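You operate a simulated robot arm through the tools that you are given. There is no shell and no other tool. Be economical: measure what you need, move in short steps, check, and stop when the job is done.

You are at the controls of a simulated robot arm. One attempt, no reset.

JOB
Take the cap block off the rail and sand the old glue away.
Fine: free the clamp; the cap goes on the orange table; use the coarse sander and put it back.
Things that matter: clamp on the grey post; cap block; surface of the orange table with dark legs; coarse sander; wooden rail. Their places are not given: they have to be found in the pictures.

The check looks at the end state, three seconds after you hand in, the way a careful person would. Anything else that was tipped, shoved, dropped, spilled or broken makes it a failure. Lids that push on must go on centred and level and be pressed home; caps that screw on are set level and turned clockwise until they are tight.

ROBOT AND FRAMES
A 7-joint arm with a two-finger parallel gripper, fixed in place. Base frame: the origin is at the foot of the arm, x ahead of it, y to its left, z up; the work surface is at about z = 0. Readings come in cm, degrees, newtons and seconds.
With the tool pointing down near the work surface it reaches from about 22 to 58 cm from the base axis. Its first joint turns from -66.0 to 66.0 degrees. Payload 2.5 kg.
The TCP is the grasp point between the finger pads, 2.3 cm short of the fingertips. In the tool frame z runs along the fingers and y along their closing line. Largest opening 9.4 cm; finger width 3.8, thickness 1; the body of the gripper, 5.4 by 9.6 cm, starts 3.9 cm behind the TCP.
Orientation is told as [roll, pitch, yaw] about the base's x, y, z axes, in that order, counted from this pose: with the fingers straight down and closing along the base's y, the tool's x points along the base's -x, its y along +y and its z along -z.

CONTROLS
- The arm moves only by the tool arm_command. Its argument "moves" is a list of rows, each a list of 3 entries, a list of its own where there are three numbers: the shift along the base's x, y, z in units of 25 mm (1.0 is 25 mm), then the turn, a rotation vector about the base's x, y, z in units of 8 degrees (1.0 is 8 degrees), then the closure, from 0 (fully open) to 1 (shut). In form: [[[tx, ty, tz], [wx, wy, wz], claw], ...]. A call has 1 to 20 rows; each row shifts and turns the commanded pose from where the row before left it. A call with a number of a shift or a turn outside -1 to 1 is refused whole. A row lasts 0.2 s, in which the tool goes at most 5 cm and 8.6 degrees; a call with a longer step from one row to the next is refused whole, and so is a gripper value outside its range. A pose out of reach is approached as far as the arm can. The call stops where the force on the tool passes 40 N (or 10 N more than at its start, if that is more) or the arm is blocked; 0.2 s more then pass. Each finger travels about 10.8 cm/s and halts on what it meets, pressing with about 39 N; the grip force reading is that of the motor and also rises with nothing between the fingers. The clock runs only during rows and for 0.2 s after the last one: add rows that do not move to give the fingers time. It gives the time, the measured TCP pose, the force on the tool (base axes), the opening and the grip force at its end, in the units of the frame above (readings bear some noise).
- Cameras (640 x 400 px; columns grow to the right, rows downward): "scene" is fixed at [10.66, -39.94, 54.74]; the picture's right is [0.91, -0.41, 0.00], its down [-0.23, -0.51, -0.83] and it looks along [0.34, 0.76, -0.56] (base axes); focal length 259 px, centre (320, 200). "wrist" rides on the gripper at [8.6, 1.6, -7.4] in the tool frame; the picture's right is [-0.18, 0.98, 0.00], its down [-0.58, -0.11, -0.81] and it looks along [-0.79, -0.15, 0.59] (tool axes); focal length 243 px, centre (320, 200).
- grab_frame(camera): a new picture of that camera. No time passes.
- locate(camera, pixels): for up to 12 pixels [column, row] of the newest picture of that camera ("zoom" is the newest enlarged one), the place [x, y, z] in the base frame of the surface seen there, good to about 0.2 cm. No time passes.
- zoom(camera, box): a new picture of the part [left, top, right, bottom] of that camera's present view, enlarged. No time passes.
- close_job(): hands the job in; it is judged then, once.

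Keep the steps short. Do not move on a guess: measure, check each grasp and each placing, and mend mistakes. In all there are 80 turns and 34 pictures (those below and enlarged ones count). Leave the gripper open and the arm clear of the work at the hand-in unless told otherwise, and finish with a single line.

The tools are called after "Request:" as a command line: name --argument value ..., lists and objects as JSON in quotes. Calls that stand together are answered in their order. arm_command: Moves the arm, as the interface text tells. Its arguments: {"type":"object","properties":{"moves":{"type":"array"}},"required":["moves"]} The other tools are called the same way: grab_frame (camera) takes a picture; locate (camera, pixels) gives the place of the surface under pixels of a picture; zoom (camera, box) takes an enlarged picture of a part of a camera's view; close_job () hands the job in.

At the start:

```text
t: 0.0
tool_pos: [36.73, -4.14, 42.36]
tcp_rot: [0.0, 0.0, 0.0]
force: [0.1, 0.9, 0.0]
finger_gap: 9.39
finger_force: 0.1
```

scene: 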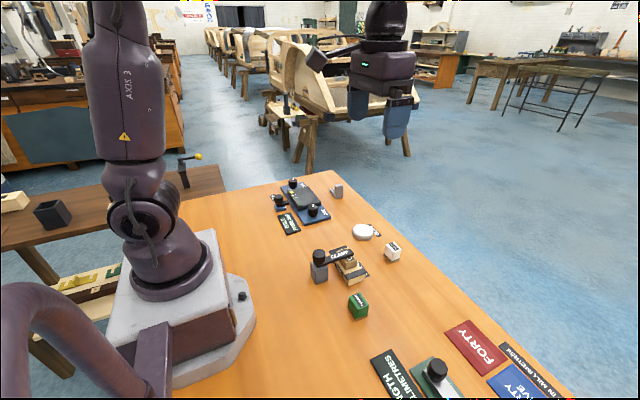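
wrist: 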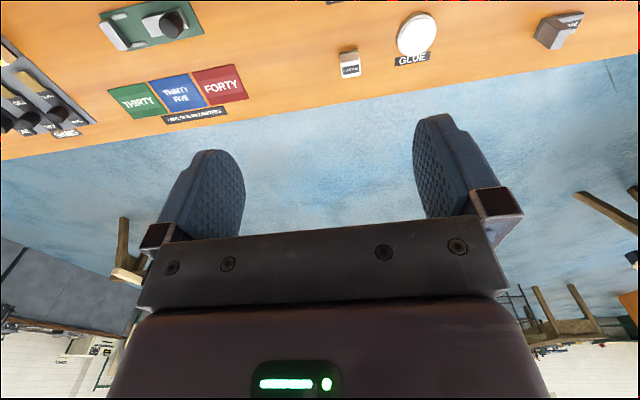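

I'll enlarge the parts of the scene around the clamp and the sanders to identify the things.

Request:
zoom --camera "scene" --box '[260, 170, 420, 330]'

Request:
zoom --camera "scene" --box '[340, 280, 640, 400]'

```text
2.50 times, centred on (340, 250) of scene
```

zoom: 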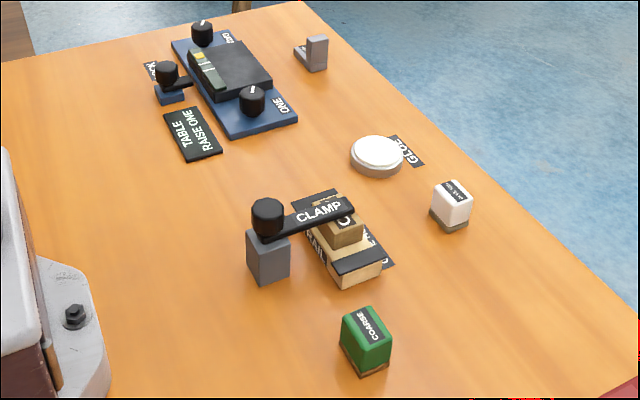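

```text
2.13 times, centred on (490, 340) of scene
```

zoom: 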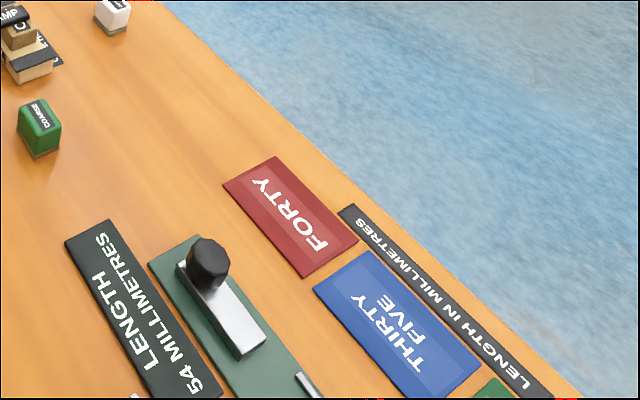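

The clamp arm with a black knob sits on a grey post and lies over the cap on the rail. I'll look closer at it.

Request:
zoom --camera "scene" --box '[300, 230, 380, 290]'

```text
6.67 times, centred on (340, 260) of scene
```

zoom: 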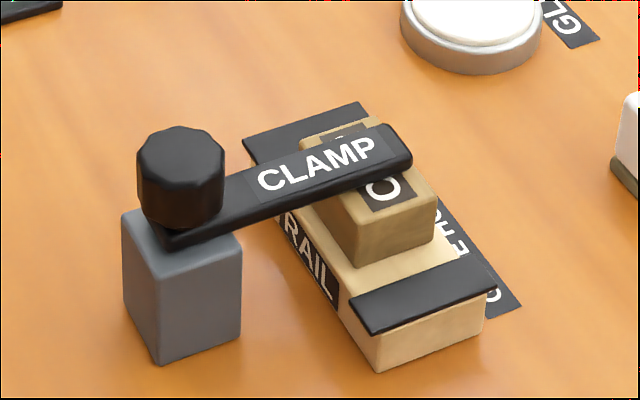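

Request:
locate --camera "zoom" --pixels '[[180, 145], [215, 165], [180, 335], [240, 250], [405, 150], [395, 190], [390, 230], [435, 200], [340, 265], [430, 290], [375, 350], [310, 125]]'

Request:
locate --camera "scene" --pixels '[[357, 299], [358, 312], [350, 297], [367, 300], [295, 183], [337, 188], [280, 199], [313, 210], [392, 247], [303, 195], [361, 230], [430, 365]]'

```text
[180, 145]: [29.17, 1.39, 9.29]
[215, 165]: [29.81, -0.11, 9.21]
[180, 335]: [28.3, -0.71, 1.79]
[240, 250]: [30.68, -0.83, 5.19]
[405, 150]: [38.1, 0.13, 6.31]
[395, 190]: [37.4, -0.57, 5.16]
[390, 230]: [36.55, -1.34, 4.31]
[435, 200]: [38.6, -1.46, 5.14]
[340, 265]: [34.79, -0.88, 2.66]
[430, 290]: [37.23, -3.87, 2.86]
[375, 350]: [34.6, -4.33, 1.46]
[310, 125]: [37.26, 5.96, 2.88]
```

```text
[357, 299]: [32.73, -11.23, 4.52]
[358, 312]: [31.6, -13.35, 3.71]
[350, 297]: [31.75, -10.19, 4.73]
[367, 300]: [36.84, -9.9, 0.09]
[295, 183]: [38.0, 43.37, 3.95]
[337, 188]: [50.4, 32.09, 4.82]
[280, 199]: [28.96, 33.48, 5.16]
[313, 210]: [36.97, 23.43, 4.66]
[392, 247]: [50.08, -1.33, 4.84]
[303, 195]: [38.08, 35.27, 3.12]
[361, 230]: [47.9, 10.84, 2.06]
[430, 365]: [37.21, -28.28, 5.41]
```

Next I check the wrist view at left, where there's another device, and the cap/gauge area, to find any separate "orange table".

Request:
zoom --camera "wrist" --box '[0, 0, 260, 160]'

Request:
zoom --camera "scene" --box '[0, 140, 240, 290]'

```text
2.46 times, centred on (130, 80) of wrist
```

zoom: 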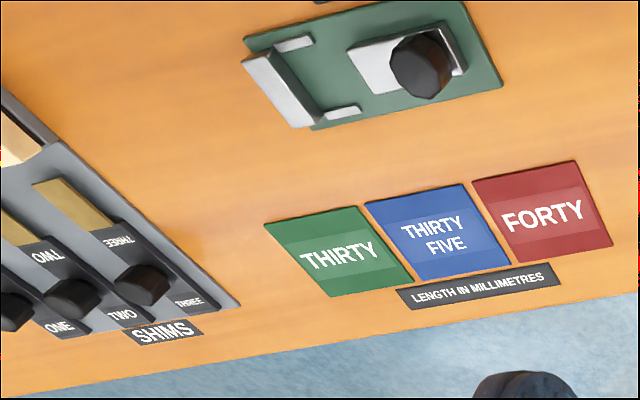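

```text
2.67 times, centred on (120, 215) of scene
```

zoom: 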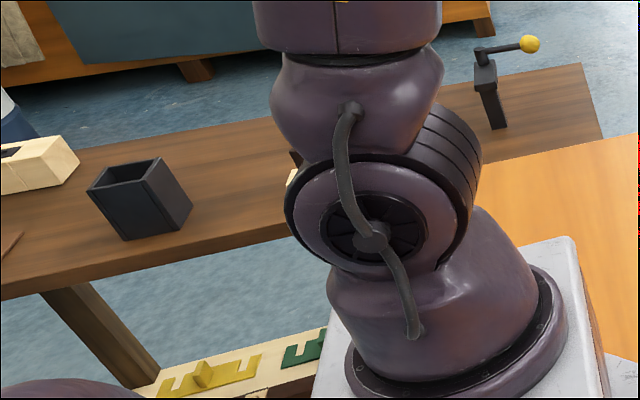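

I take the bench itself to be the orange table. I now tilt the wrist camera down and lower it to about z=30 over the clamp for a second view.

Request:
arm_command --moves '[[[-0.4, 0.2, -1], [0, 0.8, 0], 0], [[-0.4, 0.2, -1], [0, 0.8, 0], 0], [[-0.4, 0.2, -1], [0, 0.8, 0], 0], [[-0.4, 0.2, -1], [0, 0.8, 0], 0], [[-0.4, 0.2, -1], [0, 0.8, 0], 0], [[0, 0, 0], [0, 0, 0], 0]]'

Request:
grab_frame --camera "wrist"

```text
t: 1.4
tool_pos: [31.78, -1.68, 29.91]
tcp_rot: [0.0, 32.1, 0.0]
force: [-0.1, -0.4, 0.4]
finger_gap: 9.38
finger_force: 0.1
```

```text
26 pictures are left
```

wrist: 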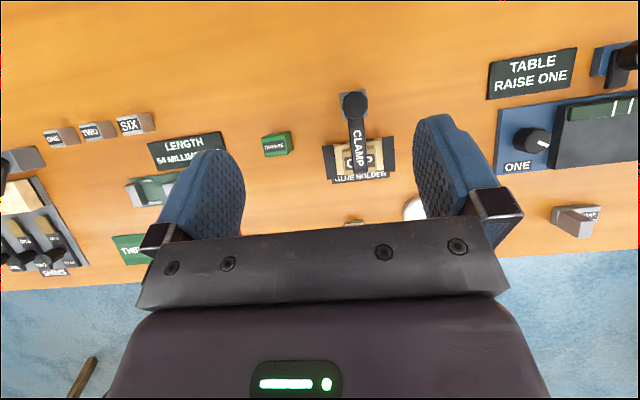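

Request:
zoom --camera "wrist" --box '[240, 70, 420, 200]'

```text
3.08 times, centred on (330, 135) of wrist
```

zoom: 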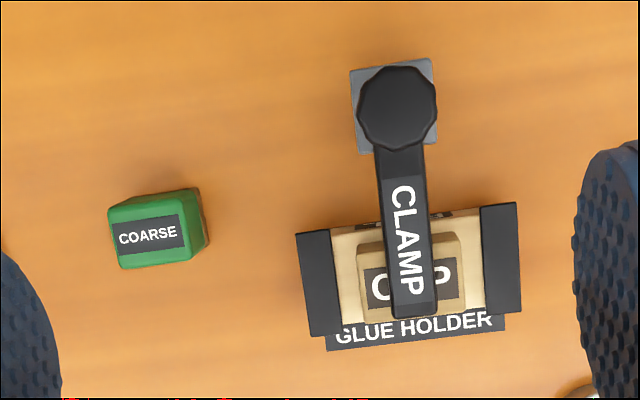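

Request:
locate --camera "zoom" --pixels '[[397, 75], [397, 140], [365, 105], [430, 105], [395, 105], [408, 310], [375, 240], [445, 240], [370, 310], [450, 305], [345, 310], [405, 180]]'

Request:
locate --camera "zoom" --pixels '[[112, 212], [122, 264], [188, 200], [192, 256], [205, 240], [195, 192], [150, 232], [305, 285], [510, 250], [340, 240], [480, 300], [320, 330]]'

```text
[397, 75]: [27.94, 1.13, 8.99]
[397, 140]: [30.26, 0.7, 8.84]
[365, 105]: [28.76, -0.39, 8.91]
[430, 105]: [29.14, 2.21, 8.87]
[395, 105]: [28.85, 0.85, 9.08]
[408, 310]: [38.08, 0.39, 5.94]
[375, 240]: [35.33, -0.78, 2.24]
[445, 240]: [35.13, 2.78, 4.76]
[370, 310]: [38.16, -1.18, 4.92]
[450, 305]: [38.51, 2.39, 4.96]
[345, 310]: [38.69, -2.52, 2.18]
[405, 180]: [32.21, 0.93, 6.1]
```

```text
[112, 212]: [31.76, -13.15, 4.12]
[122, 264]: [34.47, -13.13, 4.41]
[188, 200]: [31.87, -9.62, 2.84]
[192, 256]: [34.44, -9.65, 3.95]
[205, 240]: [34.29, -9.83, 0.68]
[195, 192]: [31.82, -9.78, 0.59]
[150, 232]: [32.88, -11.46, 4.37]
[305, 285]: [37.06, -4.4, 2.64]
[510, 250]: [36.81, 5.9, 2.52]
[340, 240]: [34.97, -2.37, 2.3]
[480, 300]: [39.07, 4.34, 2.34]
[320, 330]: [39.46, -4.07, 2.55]
```

The knob is at about (29.0, 0.9), from z 6.2 to 9.0, and the clamp arm runs over the cap. I straighten the tool and go to above the knob.

Request:
arm_command --moves '[[[-0.22, 0.206, -0.9], [0, -0.8, 0], 0], [[-0.22, 0.206, -0.9], [0, -0.8, 0], 0], [[-0.22, 0.206, -0.9], [0, -0.8, 0], 0], [[-0.22, 0.206, -0.9], [0, -0.8, 0], 0], [[-0.22, 0.206, -0.9], [0, -0.8, 0], 0], [[0, 0, -0.9], [0, 0, 0], 0], [[0, 0, -0.9], [0, 0, 0], 0], [[0, 0, 0], [0, 0, 0], 0]]'

```text
t: 3.2
tool_pos: [29.02, 0.98, 14.28]
tcp_rot: [0.0, 0.0, 0.0]
force: [-0.2, 0.3, 0.3]
finger_gap: 9.4
finger_force: 0.2
```

I go down to z≈8.7 and close on the knob.

Request:
arm_command --moves '[[[0, 0, -0.8], [0, 0, 0], 0], [[0, 0, -0.8], [0, 0, 0], 0], [[0, 0, -0.62], [0, 0, 0], 0], [[0, 0, 0], [0, 0, 0], 0], [[0, 0, 0], [0, 0, 0], 1], [[0, 0, 0], [0, 0, 0], 1], [[0, 0, 0], [0, 0, 0], 1]]'

```text
t: 4.8
tool_pos: [29.03, 0.98, 8.57]
tcp_rot: [0.1, 0.0, 0.3]
force: [2.7, 21.8, -9.9]
finger_gap: 3.13
finger_force: 44.6
```

Gripped at 3.1 cm, with a side push of 22 N; I ease the tool slightly in +y and up.

Request:
arm_command --moves '[[[0, 0.06, 0.04], [0, 0, 0], 1], [[0, 0, 0], [0, 0, 0], 1]]'

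```text
t: 5.2
tool_pos: [29.13, 1.02, 8.71]
tcp_rot: [0.1, 0.0, 0.1]
force: [0.2, 3.2, -3.4]
finger_gap: 3.19
finger_force: 45.0
stopped in row 2: the force on the tool passed its limit (the readings are from after the stop); the commanded pose is now the measured one
```

Forces are small now. I turn counter-clockwise by 16° as a test.

Request:
arm_command --moves '[[[0, 0, 0], [0, 0, 0.5], 1], [[0, 0, 0], [0, 0, 0.5], 1], [[0, 0, 0], [0, 0, 0.5], 1], [[0, 0, 0], [0, 0, 0.5], 1], [[0, 0, 0], [0, 0, 0], 1]]'

Request:
zoom --camera "scene" --box '[280, 210, 400, 300]'

```text
t: 6.4
tool_pos: [29.06, 0.99, 8.63]
tcp_rot: [0.0, 0.1, 16.2]
force: [0.5, 1.0, -10.4]
finger_gap: 3.18
finger_force: 44.9
```

```text
4.44 times, centred on (340, 255) of scene
```

zoom: 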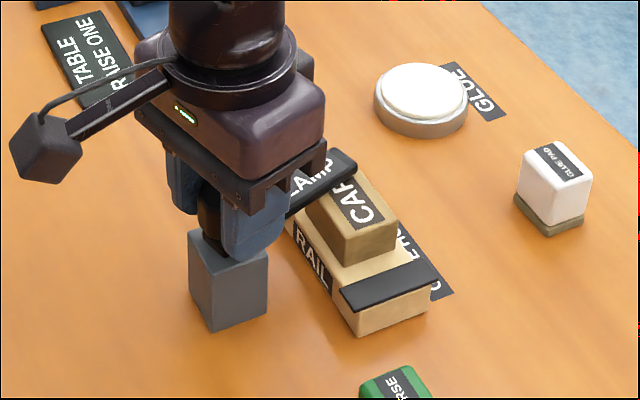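

The clamp arm swings with the knob and the cap stays put. I go on for another 72°.

Request:
arm_command --moves '[[[0, 0, 0], [0, 0, 0.7], 1], [[0, 0, 0], [0, 0, 0.7], 1], [[0, 0, 0], [0, 0, 0.7], 1], [[0, 0, 0], [0, 0, 0.7], 1], [[0, 0, 0], [0, 0, 0.7], 1], [[0, 0, 0], [0, 0, 0.7], 1], [[0, 0, 0], [0, 0, 0.7], 1], [[0, 0, 0], [0, 0, 0.7], 1], [[0, 0, 0], [0, 0, 0.7], 1], [[0, 0, 0], [0, 0, 0.7], 1], [[0, 0, 0], [0, 0, 0.7], 1], [[0, 0, 0], [0, 0, 0.7], 1], [[0, 0, 0], [0, 0, 0.6], 1], [[0, 0, 0], [0, 0, 0], 1]]'

Request:
zoom --camera "scene" --box '[280, 210, 400, 300]'

```text
t: 9.4
tool_pos: [28.91, 1.08, 8.71]
tcp_rot: [0.0, -0.1, 88.2]
force: [4.9, 7.1, -23.6]
finger_gap: 3.15
finger_force: 45.1
```

```text
4.44 times, centred on (340, 255) of scene
```

zoom: 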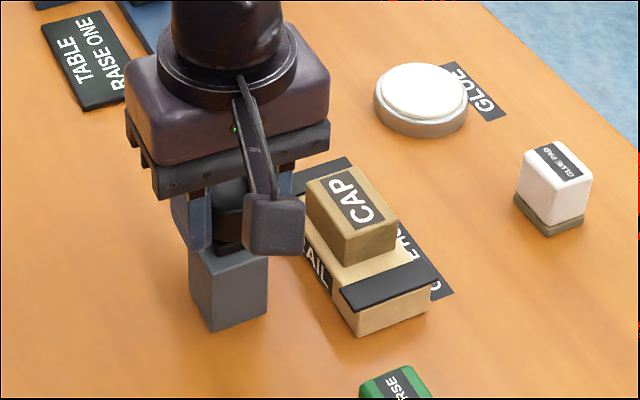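

The clamp arm is swung to the left side, and the cap is free. I open and rise.

Request:
arm_command --moves '[[[0, 0, 0], [0, 0, 0], 0.4], [[0, 0, 0], [0, 0, 0], 0.4], [[0, 0, 0.6], [0, 0, 0], 0.4], [[0, 0, 1], [0, 0, 0], 0.4], [[0, 0, 1], [0, 0, 0], 0.4], [[0, 0, 1], [0, 0, 0], 0], [[0, 0, 1], [0, 0, 0], 0], [[-1, 0, 1], [0, 0, 0], 0], [[-1, 0, 1], [0, 0, 0], 0]]'

Request:
zoom --camera "scene" --box '[280, 210, 400, 300]'

```text
t: 11.4
tool_pos: [23.92, 1.04, 25.2]
tcp_rot: [-0.1, -0.1, 88.2]
force: [-1.0, 0.4, 0.6]
finger_gap: 9.39
finger_force: 0.0
```

```text
4.44 times, centred on (340, 255) of scene
```

zoom: 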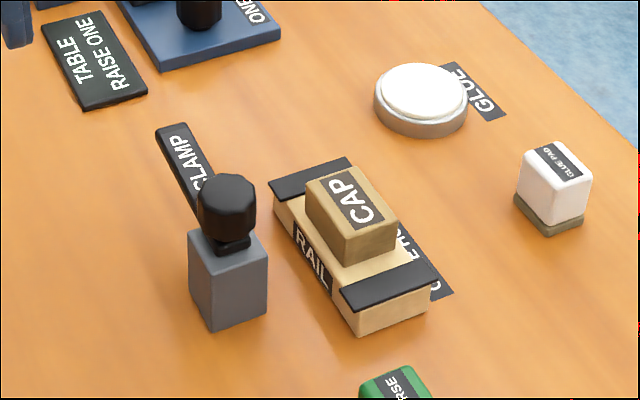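

Freed. Now I measure the cap accurately.

Request:
locate --camera "zoom" --pixels '[[311, 190], [357, 170], [393, 225], [350, 240], [350, 205], [352, 255], [392, 248], [330, 235], [300, 235], [375, 305], [280, 200], [415, 290]]'

```text
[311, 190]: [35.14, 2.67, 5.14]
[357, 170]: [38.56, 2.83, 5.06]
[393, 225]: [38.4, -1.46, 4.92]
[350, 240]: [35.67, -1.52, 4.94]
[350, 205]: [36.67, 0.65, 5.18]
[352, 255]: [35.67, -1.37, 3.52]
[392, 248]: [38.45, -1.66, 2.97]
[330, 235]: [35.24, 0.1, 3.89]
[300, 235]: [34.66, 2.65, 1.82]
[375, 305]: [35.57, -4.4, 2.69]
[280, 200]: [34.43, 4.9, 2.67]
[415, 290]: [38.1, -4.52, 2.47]
```

The cap spans x 35.1–38.5, y −1.6–2.8, with its top at z 5.05. I go above it with the fingers closing along x, partly open.

Request:
arm_command --moves '[[[0.86, -0.03, 0], [0, 0, 0.1], 0.3], [[0.86, -0.03, 0], [0, 0, 0.1], 0.3], [[0.86, -0.03, 0], [0, 0, 0.1], 0.3], [[0.86, -0.03, -0.5], [0, 0, 0.05], 0.3], [[0.86, -0.03, -1], [0, 0, 0], 0.3], [[0.86, -0.03, -1], [0, 0, 0], 0.3], [[0, 0, -1], [0, 0, 0], 0.3], [[0, 0, -1], [0, 0, 0], 0.3], [[0, 0, -0.8], [0, 0, 0], 0.3], [[0, 0, 0], [0, 0, 0], 0.3]]'

Request:
zoom --camera "scene" --box '[280, 210, 400, 300]'

```text
t: 13.6
tool_pos: [37.15, 0.66, 11.89]
tcp_rot: [0.0, 0.1, 90.9]
force: [-0.3, 0.5, -0.7]
finger_gap: 6.57
finger_force: 0.1
```

```text
4.44 times, centred on (340, 255) of scene
```

zoom: 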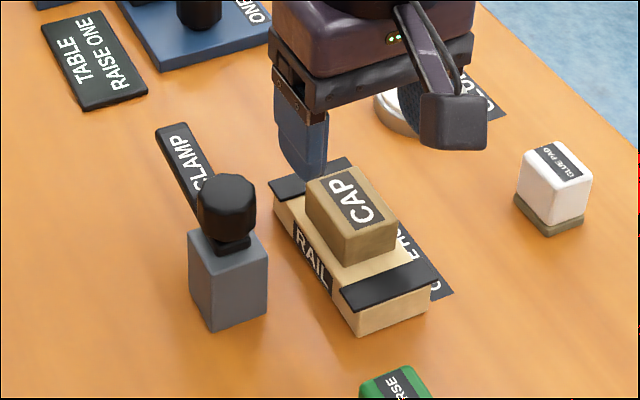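

I go down to z≈5.3 with x corrected by −0.3 and close on the cap.

Request:
arm_command --moves '[[[-0.12, 0, -0.9], [0, 0, 0], 0.3], [[0, 0, -0.9], [0, 0, 0], 0.3], [[0, 0, -0.84], [0, 0, 0], 0.3], [[0, 0, 0], [0, 0, 0], 0.5], [[0, 0, 0], [0, 0, 0], 0.6], [[0, 0, 0], [0, 0, 0], 0.65], [[0, 0, 0], [0, 0, 0], 0.8], [[0, 0, 0], [0, 0, 0], 1]]'

```text
t: 15.4
tool_pos: [36.71, 0.59, 5.38]
tcp_rot: [0.0, 0.0, 90.8]
force: [-0.2, 0.4, 0.1]
finger_gap: 3.48
finger_force: 39.0
```

Gripped at 3.48 cm without side force. I lift gently.

Request:
arm_command --moves '[[[0, 0, 0.2], [0, 0, 0], 1], [[0, 0, 0.4], [0, 0, 0], 1], [[0, 0, 0.8], [0, 0, 0], 1], [[0, 0, 0.8], [0, 0, 0], 1], [[0, 0, 0.8], [0, 0, 0], 1], [[0, 0, 0.8], [0, 0, 0], 1], [[0, 0, 0], [0, 0, 0], 1]]'

Request:
zoom --camera "scene" --box '[290, 200, 450, 320]'

```text
t: 17.0
tool_pos: [36.56, 0.62, 14.65]
tcp_rot: [0.0, 0.0, 90.9]
force: [-0.7, 0.9, 0.6]
finger_gap: 3.5
finger_force: 38.9
```

```text
3.33 times, centred on (370, 260) of scene
```

zoom: 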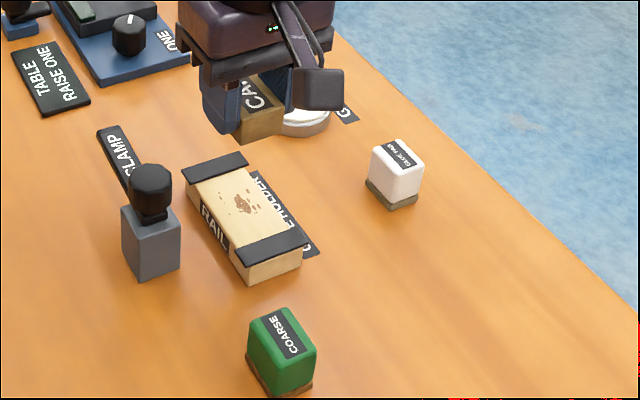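

The cap is up in the gripper; the old glue is visible on the rail's top. I carry the cap to a bare spot at (44, −9) and lower it close to the table.

Request:
arm_command --moves '[[[0.75, -0.77, 0], [0, 0, 0], 1], [[0.75, -0.77, 0], [0, 0, 0], 1], [[0.75, -0.77, 0], [0, 0, 0], 1], [[0.73, -0.77, 0], [0, 0, 0], 1], [[0, -0.76, 0], [0, 0, 0], 1], [[0, 0, -0.8], [0, 0, 0], 1], [[0, 0, -0.9], [0, 0, 0], 1], [[0, 0, -0.9], [0, 0, 0], 1], [[0, 0, -0.9], [0, 0, 0], 1], [[0, 0, -0.8], [0, 0, 0], 1], [[0, 0, 0], [0, 0, 0], 1]]'

Request:
zoom --camera "scene" --box '[330, 220, 450, 310]'

```text
t: 19.4
tool_pos: [43.93, -9.0, 3.99]
tcp_rot: [0.0, 0.0, 90.9]
force: [0.3, 0.1, 0.1]
finger_gap: 3.51
finger_force: 39.3
```

```text
4.44 times, centred on (390, 265) of scene
```

zoom: 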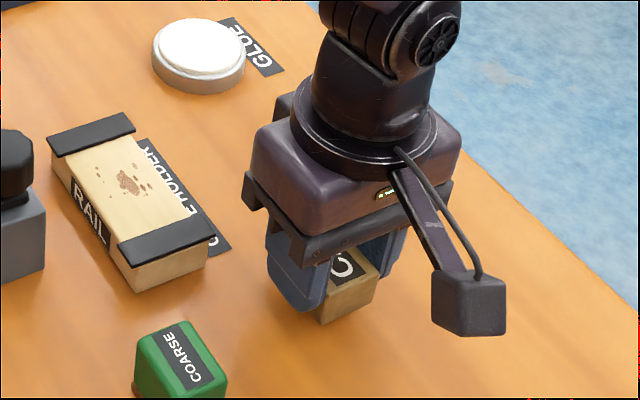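

I use this picture to measure the rail and glue while lowering the cap in small steps until contact.

Request:
locate --camera "zoom" --pixels '[[130, 183], [108, 172], [145, 190], [112, 192], [138, 166], [70, 158], [130, 140], [120, 238], [180, 205], [130, 272], [212, 252], [185, 230]]'

Request:
arm_command --moves '[[[0, 0, -0.16], [0, 0, 0], 1], [[0, 0, -0.08], [0, 0, 0], 1], [[0, 0, -0.06], [0, 0, 0], 1], [[0, 0, 0], [0, 0, 0], 1]]'

```text
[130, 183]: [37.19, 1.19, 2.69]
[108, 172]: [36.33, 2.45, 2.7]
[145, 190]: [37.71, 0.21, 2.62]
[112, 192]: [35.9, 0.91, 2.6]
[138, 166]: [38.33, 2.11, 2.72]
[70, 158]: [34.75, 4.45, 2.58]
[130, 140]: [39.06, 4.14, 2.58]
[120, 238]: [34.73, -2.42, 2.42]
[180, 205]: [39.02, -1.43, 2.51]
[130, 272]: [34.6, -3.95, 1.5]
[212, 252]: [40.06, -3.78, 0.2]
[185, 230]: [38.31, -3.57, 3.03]
```

```text
t: 20.4
tool_pos: [43.99, -9.03, 3.16]
tcp_rot: [-0.1, 0.0, 90.9]
force: [-0.2, 0.5, -0.4]
finger_gap: 3.49
finger_force: 39.0
```

Rail top reads ≈2.6, so the table contact should come at about 2.8. I lower further.

Request:
arm_command --moves '[[[0, 0, -0.06], [0, 0, 0], 1], [[0, 0, -0.04], [0, 0, 0], 1], [[0, 0, -0.04], [0, 0, 0], 1], [[0, 0, 0], [0, 0, 0], 1]]'

```text
t: 21.4
tool_pos: [44.03, -9.02, 3.0]
tcp_rot: [0.0, 0.0, 90.9]
force: [0.6, 0.3, 0.8]
finger_gap: 3.51
finger_force: 39.2
```

Request:
arm_command --moves '[[[0, 0, -0.04], [0, 0, 0], 1], [[0, 0, -0.04], [0, 0, 0], 1], [[0, 0, 0], [0, 0, 0], 1]]'

```text
t: 22.2
tool_pos: [44.02, -9.07, 2.93]
tcp_rot: [0.0, 0.0, 91.0]
force: [-6.9, -0.7, 19.2]
finger_gap: 3.45
finger_force: 38.9
```

The table carries it (19 N up). I open and rise, and look.

Request:
arm_command --moves '[[[0, 0, 0.02], [0, 0, 0], 0.5], [[0, 0, 0], [0, 0, 0], 0.3], [[0, 0, 0], [0, 0, 0], 0.2], [[0, 0, 0.5], [0, 0, 0], 0.2], [[0, 0, 1], [0, 0, 0], 0.2], [[0, 0, 1], [0, 0, 0], 0.2], [[0, 0, 1], [0, 0, 0], 0], [[0, 0, 1], [0, 0, 0], 0], [[0, 0, 1], [0, 0, 0], 0], [[0, 0, 1], [0, 0, 0], 0], [[0, 0, 0], [0, 0, 0], 0]]'

Request:
zoom --camera "scene" --box '[310, 220, 450, 325]'

```text
t: 24.6
tool_pos: [44.11, -9.12, 19.05]
tcp_rot: [0.1, -0.2, 90.8]
force: [-0.1, -0.5, -0.1]
finger_gap: 9.41
finger_force: 0.1
```

```text
3.81 times, centred on (380, 272) of scene
```

zoom: 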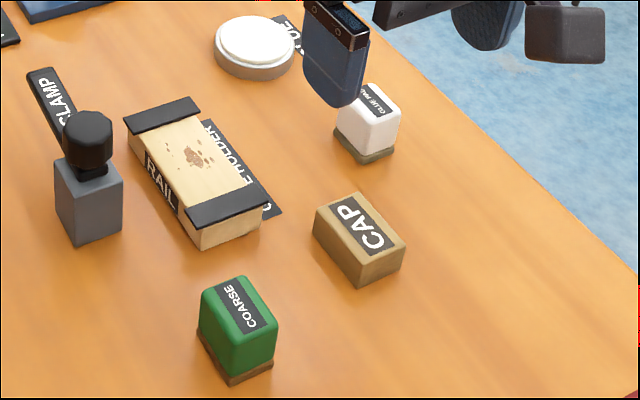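

The cap stands flat. Now I measure the sander.

Request:
locate --camera "zoom" --pixels '[[204, 293], [240, 280], [275, 320], [235, 340], [238, 310], [232, 375], [270, 365], [200, 340], [272, 345], [232, 352], [195, 155], [200, 160]]'

```text
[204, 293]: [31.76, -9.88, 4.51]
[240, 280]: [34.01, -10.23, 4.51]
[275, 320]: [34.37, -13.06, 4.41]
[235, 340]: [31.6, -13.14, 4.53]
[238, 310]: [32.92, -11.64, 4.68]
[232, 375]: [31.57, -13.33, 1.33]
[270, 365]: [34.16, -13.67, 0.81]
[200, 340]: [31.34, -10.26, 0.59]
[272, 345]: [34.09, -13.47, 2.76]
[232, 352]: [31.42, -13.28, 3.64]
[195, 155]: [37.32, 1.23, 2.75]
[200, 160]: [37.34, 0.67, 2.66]
```

The sander is centred at (32.95, −11.6), 2.9 cm wide in x, top at 4.65. I go above it with the fingers along x.

Request:
arm_command --moves '[[[-0.9, -0.2, 0], [0, 0, 0], 0.3], [[-0.9, -0.2, 0], [0, 0, 0], 0.3], [[-0.9, -0.2, 0], [0, 0, 0], 0.3], [[-0.9, -0.2, -0.6], [0, 0, 0], 0.3], [[-0.86, -0.19, -1], [0, 0, 0], 0.3], [[0, 0, -1], [0, 0, 0], 0.3], [[0, 0, -1], [0, 0, 0], 0.3], [[0, 0, 0], [0, 0, 0], 0.3]]'

Request:
zoom --camera "scene" --box '[310, 235, 430, 325]'

```text
t: 26.4
tool_pos: [32.8, -11.6, 10.03]
tcp_rot: [0.0, 0.1, 90.9]
force: [0.0, 0.1, 0.0]
finger_gap: 6.58
finger_force: 0.1
```

```text
4.44 times, centred on (370, 280) of scene
```

zoom: 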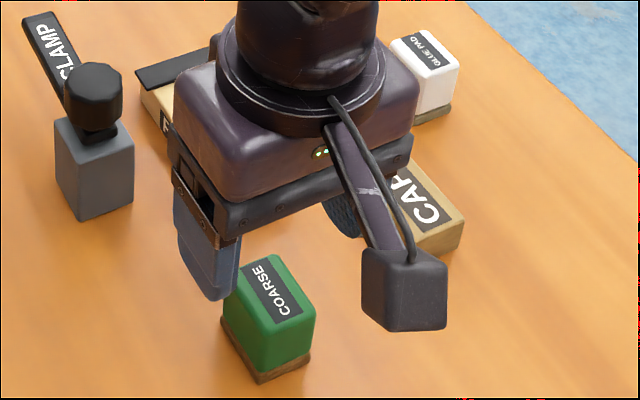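

I go down to z≈3.6 and close on the sander.

Request:
arm_command --moves '[[[0.05, 0, -0.9], [0, 0, 0], 0.3], [[0, 0, -0.9], [0, 0, 0], 0.3], [[0, 0, -0.76], [0, 0, 0], 0.3], [[0, 0, 0], [0, 0, 0], 0.5], [[0, 0, 0], [0, 0, 0], 0.6], [[0, 0, 0], [0, 0, 0], 0.7], [[0, 0, 0], [0, 0, 0], 0.85], [[0, 0, 0], [0, 0, 0], 1]]'

```text
t: 28.2
tool_pos: [33.11, -11.6, 3.57]
tcp_rot: [0.0, 0.0, 90.8]
force: [0.0, 0.5, 0.2]
finger_gap: 3.1
finger_force: 38.3
```

Gripped at 3.1 cm. I lift and carry it over the rail, x first to stay clear of the knob.

Request:
arm_command --moves '[[[0, 0, 0.3], [0, 0, 0], 1], [[0, 0, 0.8], [0, 0, 0], 1], [[0, 0, 0.8], [0, 0, 0], 1], [[0, 0, 0.8], [0, 0, 0], 1], [[0.8, 0.4, 0], [0, 0, 0], 1], [[0.76, 0.8, 0], [0, 0, 0], 1], [[0, 0.8, 0], [0, 0, 0], 1], [[0, 0.8, 0], [0, 0, 0], 1], [[0, 0.8, 0], [0, 0, 0], 1], [[0, 0.8, 0], [0, 0, 0], 1], [[0, 0.6, 0], [0, 0, 0], 1], [[0, 0, 0], [0, 0, 0], 1]]'

Request:
zoom --camera "scene" --box '[290, 210, 430, 315]'

```text
t: 30.8
tool_pos: [36.94, 0.9, 10.37]
tcp_rot: [0.0, 0.1, 90.9]
force: [-0.2, 0.3, -0.4]
finger_gap: 3.1
finger_force: 38.7
```

```text
3.81 times, centred on (360, 262) of scene
```

zoom: 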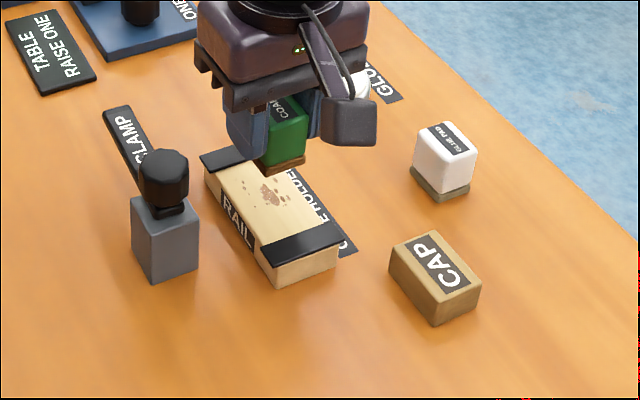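

Now I lower to 6.5, then creep to contact (expected near 6.15).

Request:
arm_command --moves '[[[0, 0, -0.7], [0, 0, 0], 1], [[0, 0, -0.8], [0, 0, 0], 1], [[0, 0, -0.06], [0, 0, 0], 1], [[0, 0, -0.04], [0, 0, 0], 1], [[0, 0, -0.04], [0, 0, 0], 1], [[0, 0, 0], [0, 0, 0], 1]]'

```text
t: 32.2
tool_pos: [36.98, 0.91, 6.21]
tcp_rot: [0.0, 0.0, 90.9]
force: [-0.7, -0.3, -0.1]
finger_gap: 3.15
finger_force: 39.1
```

Request:
arm_command --moves '[[[0, 0, -0.03], [0, 0, 0], 1], [[0, 0, -0.02], [0, 0, 0], 1], [[0, 0, 0], [0, 0, 0], 1]]'

```text
t: 33.0
tool_pos: [37.01, 1.01, 6.17]
tcp_rot: [0.0, -0.1, 90.9]
force: [0.2, -0.9, 0.2]
finger_gap: 3.12
finger_force: 38.3
```

Request:
arm_command --moves '[[[0, 0, -0.03], [0, 0, 0], 1], [[0, 0, -0.02], [0, 0, 0], 1], [[0, 0, 0], [0, 0, 0], 1]]'

```text
t: 33.8
tool_pos: [36.94, 0.96, 6.0]
tcp_rot: [0.0, -0.1, 90.9]
force: [2.1, 0.5, -0.3]
finger_gap: 3.12
finger_force: 38.7
```

Request:
arm_command --moves '[[[0, 0, -0.03], [0, 0, 0], 1], [[0, 0, -0.02], [0, 0, 0], 1], [[0, 0, 0], [0, 0, 0], 1]]'

```text
t: 34.6
tool_pos: [36.89, 0.92, 6.03]
tcp_rot: [0.0, 0.0, 90.9]
force: [-7.7, 0.0, 32.4]
finger_gap: 3.11
finger_force: 39.1
```

Contact (32 N). I ease off slightly and rub back and forth along the rail, ±1.2 cm.

Request:
arm_command --moves '[[[0, 0, 0.025], [0, 0, 0], 1], [[0, 0.24, 0], [0, 0, 0], 1], [[0, 0.24, 0], [0, 0, 0], 1], [[0, -0.24, 0], [0, 0, 0], 1], [[0, -0.24, 0], [0, 0, 0], 1], [[0, -0.24, 0], [0, 0, 0], 1], [[0, -0.24, 0], [0, 0, 0], 1], [[0, 0.24, 0], [0, 0, 0], 1], [[0, 0.24, 0], [0, 0, 0], 1], [[0, 0.24, 0], [0, 0, 0], 1], [[0, 0.24, 0], [0, 0, 0], 1], [[0, -0.24, 0], [0, 0, 0], 1], [[0, -0.24, 0], [0, 0, 0], 1], [[0, -0.24, 0], [0, 0, 0], 1], [[0, -0.24, 0], [0, 0, 0], 1], [[0, 0.24, 0], [0, 0, 0], 1], [[0, 0.24, 0], [0, 0, 0], 1], [[0, 0, 0], [0, 0, 0], 1]]'

Request:
zoom --camera "scene" --box '[310, 230, 390, 290]'

```text
t: 38.4
tool_pos: [37.0, 1.06, 5.93]
tcp_rot: [0.1, 0.1, 90.9]
force: [0.3, -5.3, 12.9]
finger_gap: 3.12
finger_force: 39.1
```

```text
6.67 times, centred on (350, 260) of scene
```

zoom: 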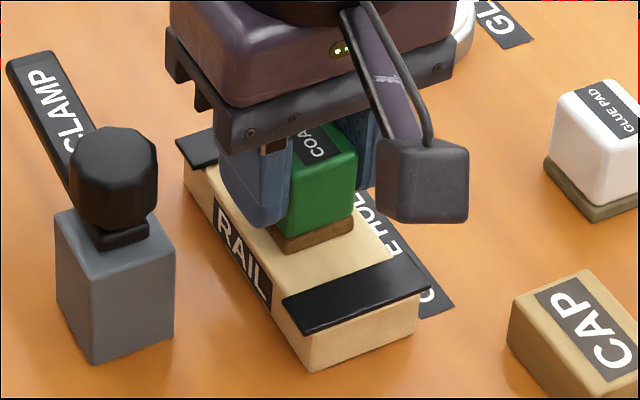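

It is rubbing with ~13 N. I do more strokes on the near and far side of the rail.

Request:
arm_command --moves '[[[-0.24, 0, 0], [0, 0, 0], 1], [[0, 0.24, 0], [0, 0, 0], 1], [[0, 0.24, 0], [0, 0, 0], 1], [[0, -0.24, 0], [0, 0, 0], 1], [[0, -0.24, 0], [0, 0, 0], 1], [[0, -0.24, 0], [0, 0, 0], 1], [[0, -0.24, 0], [0, 0, 0], 1], [[0.24, 0, 0], [0, 0, 0], 1], [[0.24, 0, 0], [0, 0, 0], 1], [[0, 0.24, 0], [0, 0, 0], 1], [[0, 0.24, 0], [0, 0, 0], 1], [[0, 0.24, 0], [0, 0, 0], 1], [[0, 0.24, 0], [0, 0, 0], 1], [[-0.24, 0, 0], [0, 0, 0], 1], [[0, -0.24, 0], [0, 0, 0], 1], [[0, -0.24, 0], [0, 0, 0], 1], [[0, 0, 0], [0, 0, 0], 1]]'

Request:
arm_command --moves '[[[0, 0, 0.3], [0, 0, 0], 1], [[0, 0, 0.8], [0, 0, 0], 1], [[0, 0, 0.8], [0, 0, 0], 1], [[0, 0, 0], [0, 0, 0], 1]]'

Request:
zoom --camera "scene" --box '[310, 230, 390, 290]'

```text
t: 42.0
tool_pos: [36.91, 0.89, 5.94]
tcp_rot: [0.0, 0.0, 90.8]
force: [-0.4, 0.2, -0.6]
finger_gap: 3.11
finger_force: 38.8
```

```text
t: 43.0
tool_pos: [36.88, 0.99, 10.7]
tcp_rot: [-0.1, 0.0, 91.0]
force: [0.0, 0.6, 0.1]
finger_gap: 3.13
finger_force: 39.6
```

```text
6.67 times, centred on (350, 260) of scene
```

zoom: 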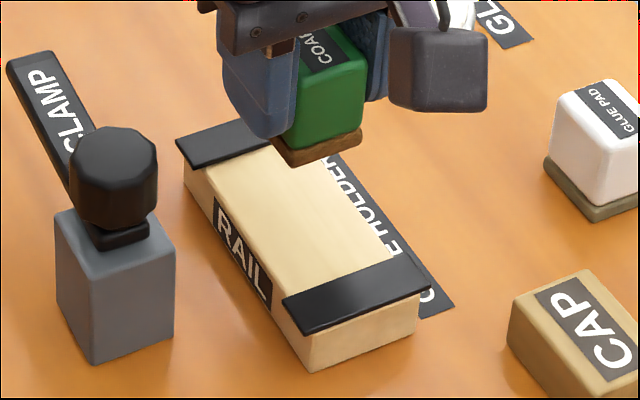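

The glue is gone. I carry the sander back above its original spot (33.1, −11.6) and lower to just above the table.

Request:
arm_command --moves '[[[0, -0.6, 0], [0, 0, 0], 1], [[0, -0.8, 0], [0, 0, 0], 1], [[0, -0.8, 0], [0, 0, 0], 1], [[0, -0.8, 0], [0, 0, 0], 1], [[0, -0.8, 0], [0, 0, 0], 1], [[-0.76, -0.8, 0], [0, 0, 0], 1], [[-0.76, -0.42, 0], [0, 0, 0], 1], [[0, 0, 0], [0, 0, 0], 1], [[0, 0, -0.9], [0, 0, 0], 1], [[0, 0, -0.9], [0, 0, 0], 1], [[0, 0, -0.8], [0, 0, 0], 1], [[0, 0, 0], [0, 0, 0], 1]]'

```text
t: 45.6
tool_pos: [33.18, -11.37, 4.19]
tcp_rot: [0.0, 0.0, 91.0]
force: [0.1, 0.1, -1.3]
finger_gap: 3.13
finger_force: 38.8
```

I correct y by −0.23 and creep down toward z≈3.55.

Request:
arm_command --moves '[[[-0.03, -0.09, -0.1], [0, 0, 0], 1], [[0, 0, -0.06], [0, 0, 0], 1], [[0, 0, -0.04], [0, 0, 0], 1], [[0, 0, -0.03], [0, 0, 0], 1], [[0, 0, 0], [0, 0, 0], 1]]'

```text
t: 46.8
tool_pos: [33.06, -11.76, 3.75]
tcp_rot: [-0.1, -0.1, 90.9]
force: [0.3, 0.2, -0.6]
finger_gap: 3.13
finger_force: 38.5
```

Request:
arm_command --moves '[[[0, 0.04, -0.04], [0, 0, 0], 1], [[0, 0, -0.04], [0, 0, 0], 1], [[0, 0, 0], [0, 0, 0], 1]]'

```text
t: 47.6
tool_pos: [33.13, -11.63, 3.61]
tcp_rot: [0.0, 0.0, 90.9]
force: [-7.4, 1.9, 26.5]
finger_gap: 3.11
finger_force: 38.5
```

The table carries it. I open, rise, and move back clear.

Request:
arm_command --moves '[[[0, 0, 0.03], [0, 0, 0], 0.6], [[0, 0, 0], [0, 0, 0], 0.4], [[0, 0, 0], [0, 0, 0], 0.3], [[0, 0, 0.5], [0, 0, 0], 0.3], [[0, 0, 1], [0, 0, 0], 0.3], [[0, 0, 1], [0, 0, 0], 0.3], [[0, 0, 1], [0, 0, 0], 0], [[0, 0, 1], [0, 0, 0], 0], [[0, 0, 1], [0, 0, 0], 0], [[0, 0, 1], [0, 0, 0], 0], [[0, 0, 1], [0, 0, 0], 0], [[0, 0, 1], [0, 0, 0], 0], [[0, 0, 1], [0, 0, 0], 0], [[0, 0, 0], [0, 0, 0], 0]]'

Request:
grab_frame --camera "scene"

Request:
zoom --camera "scene" --box '[290, 220, 430, 325]'

```text
t: 50.6
tool_pos: [33.36, -11.63, 27.37]
tcp_rot: [0.0, -0.1, 90.9]
force: [-0.5, -0.2, -0.3]
finger_gap: 9.4
finger_force: 0.1
```

```text
13 pictures are left
```

scene: 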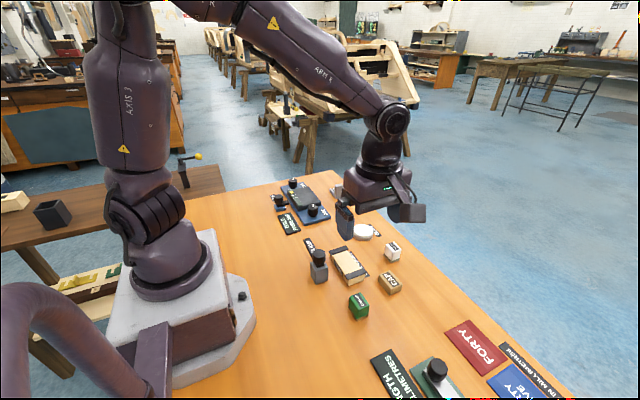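

```text
3.81 times, centred on (360, 272) of scene
```

zoom: 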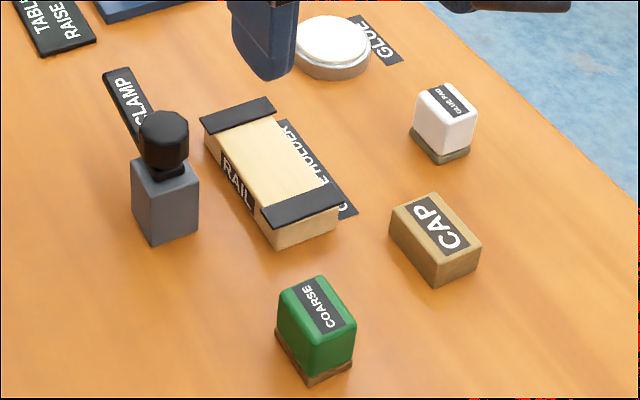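

Clamp open, rail clean, cap and sander upright. Last check of the sander's place before hand-in.

Request:
locate --camera "zoom" --pixels '[[318, 306], [312, 380], [225, 160], [310, 225], [437, 230]]'

```text
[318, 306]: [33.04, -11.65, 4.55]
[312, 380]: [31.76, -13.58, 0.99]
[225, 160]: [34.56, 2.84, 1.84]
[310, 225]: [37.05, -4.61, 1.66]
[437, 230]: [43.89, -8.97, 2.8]
```

The sander is back within about 0.1 cm of where it stood, and everything is in order. I hand in.

Request:
close_job

```text
The job is handed in.
```

The clamp is swung free, the cap stands on the orange bench (taken as the "orange table"; its legs were never in view), the rail's glue is sanded off, and the coarse sander is back in its place.
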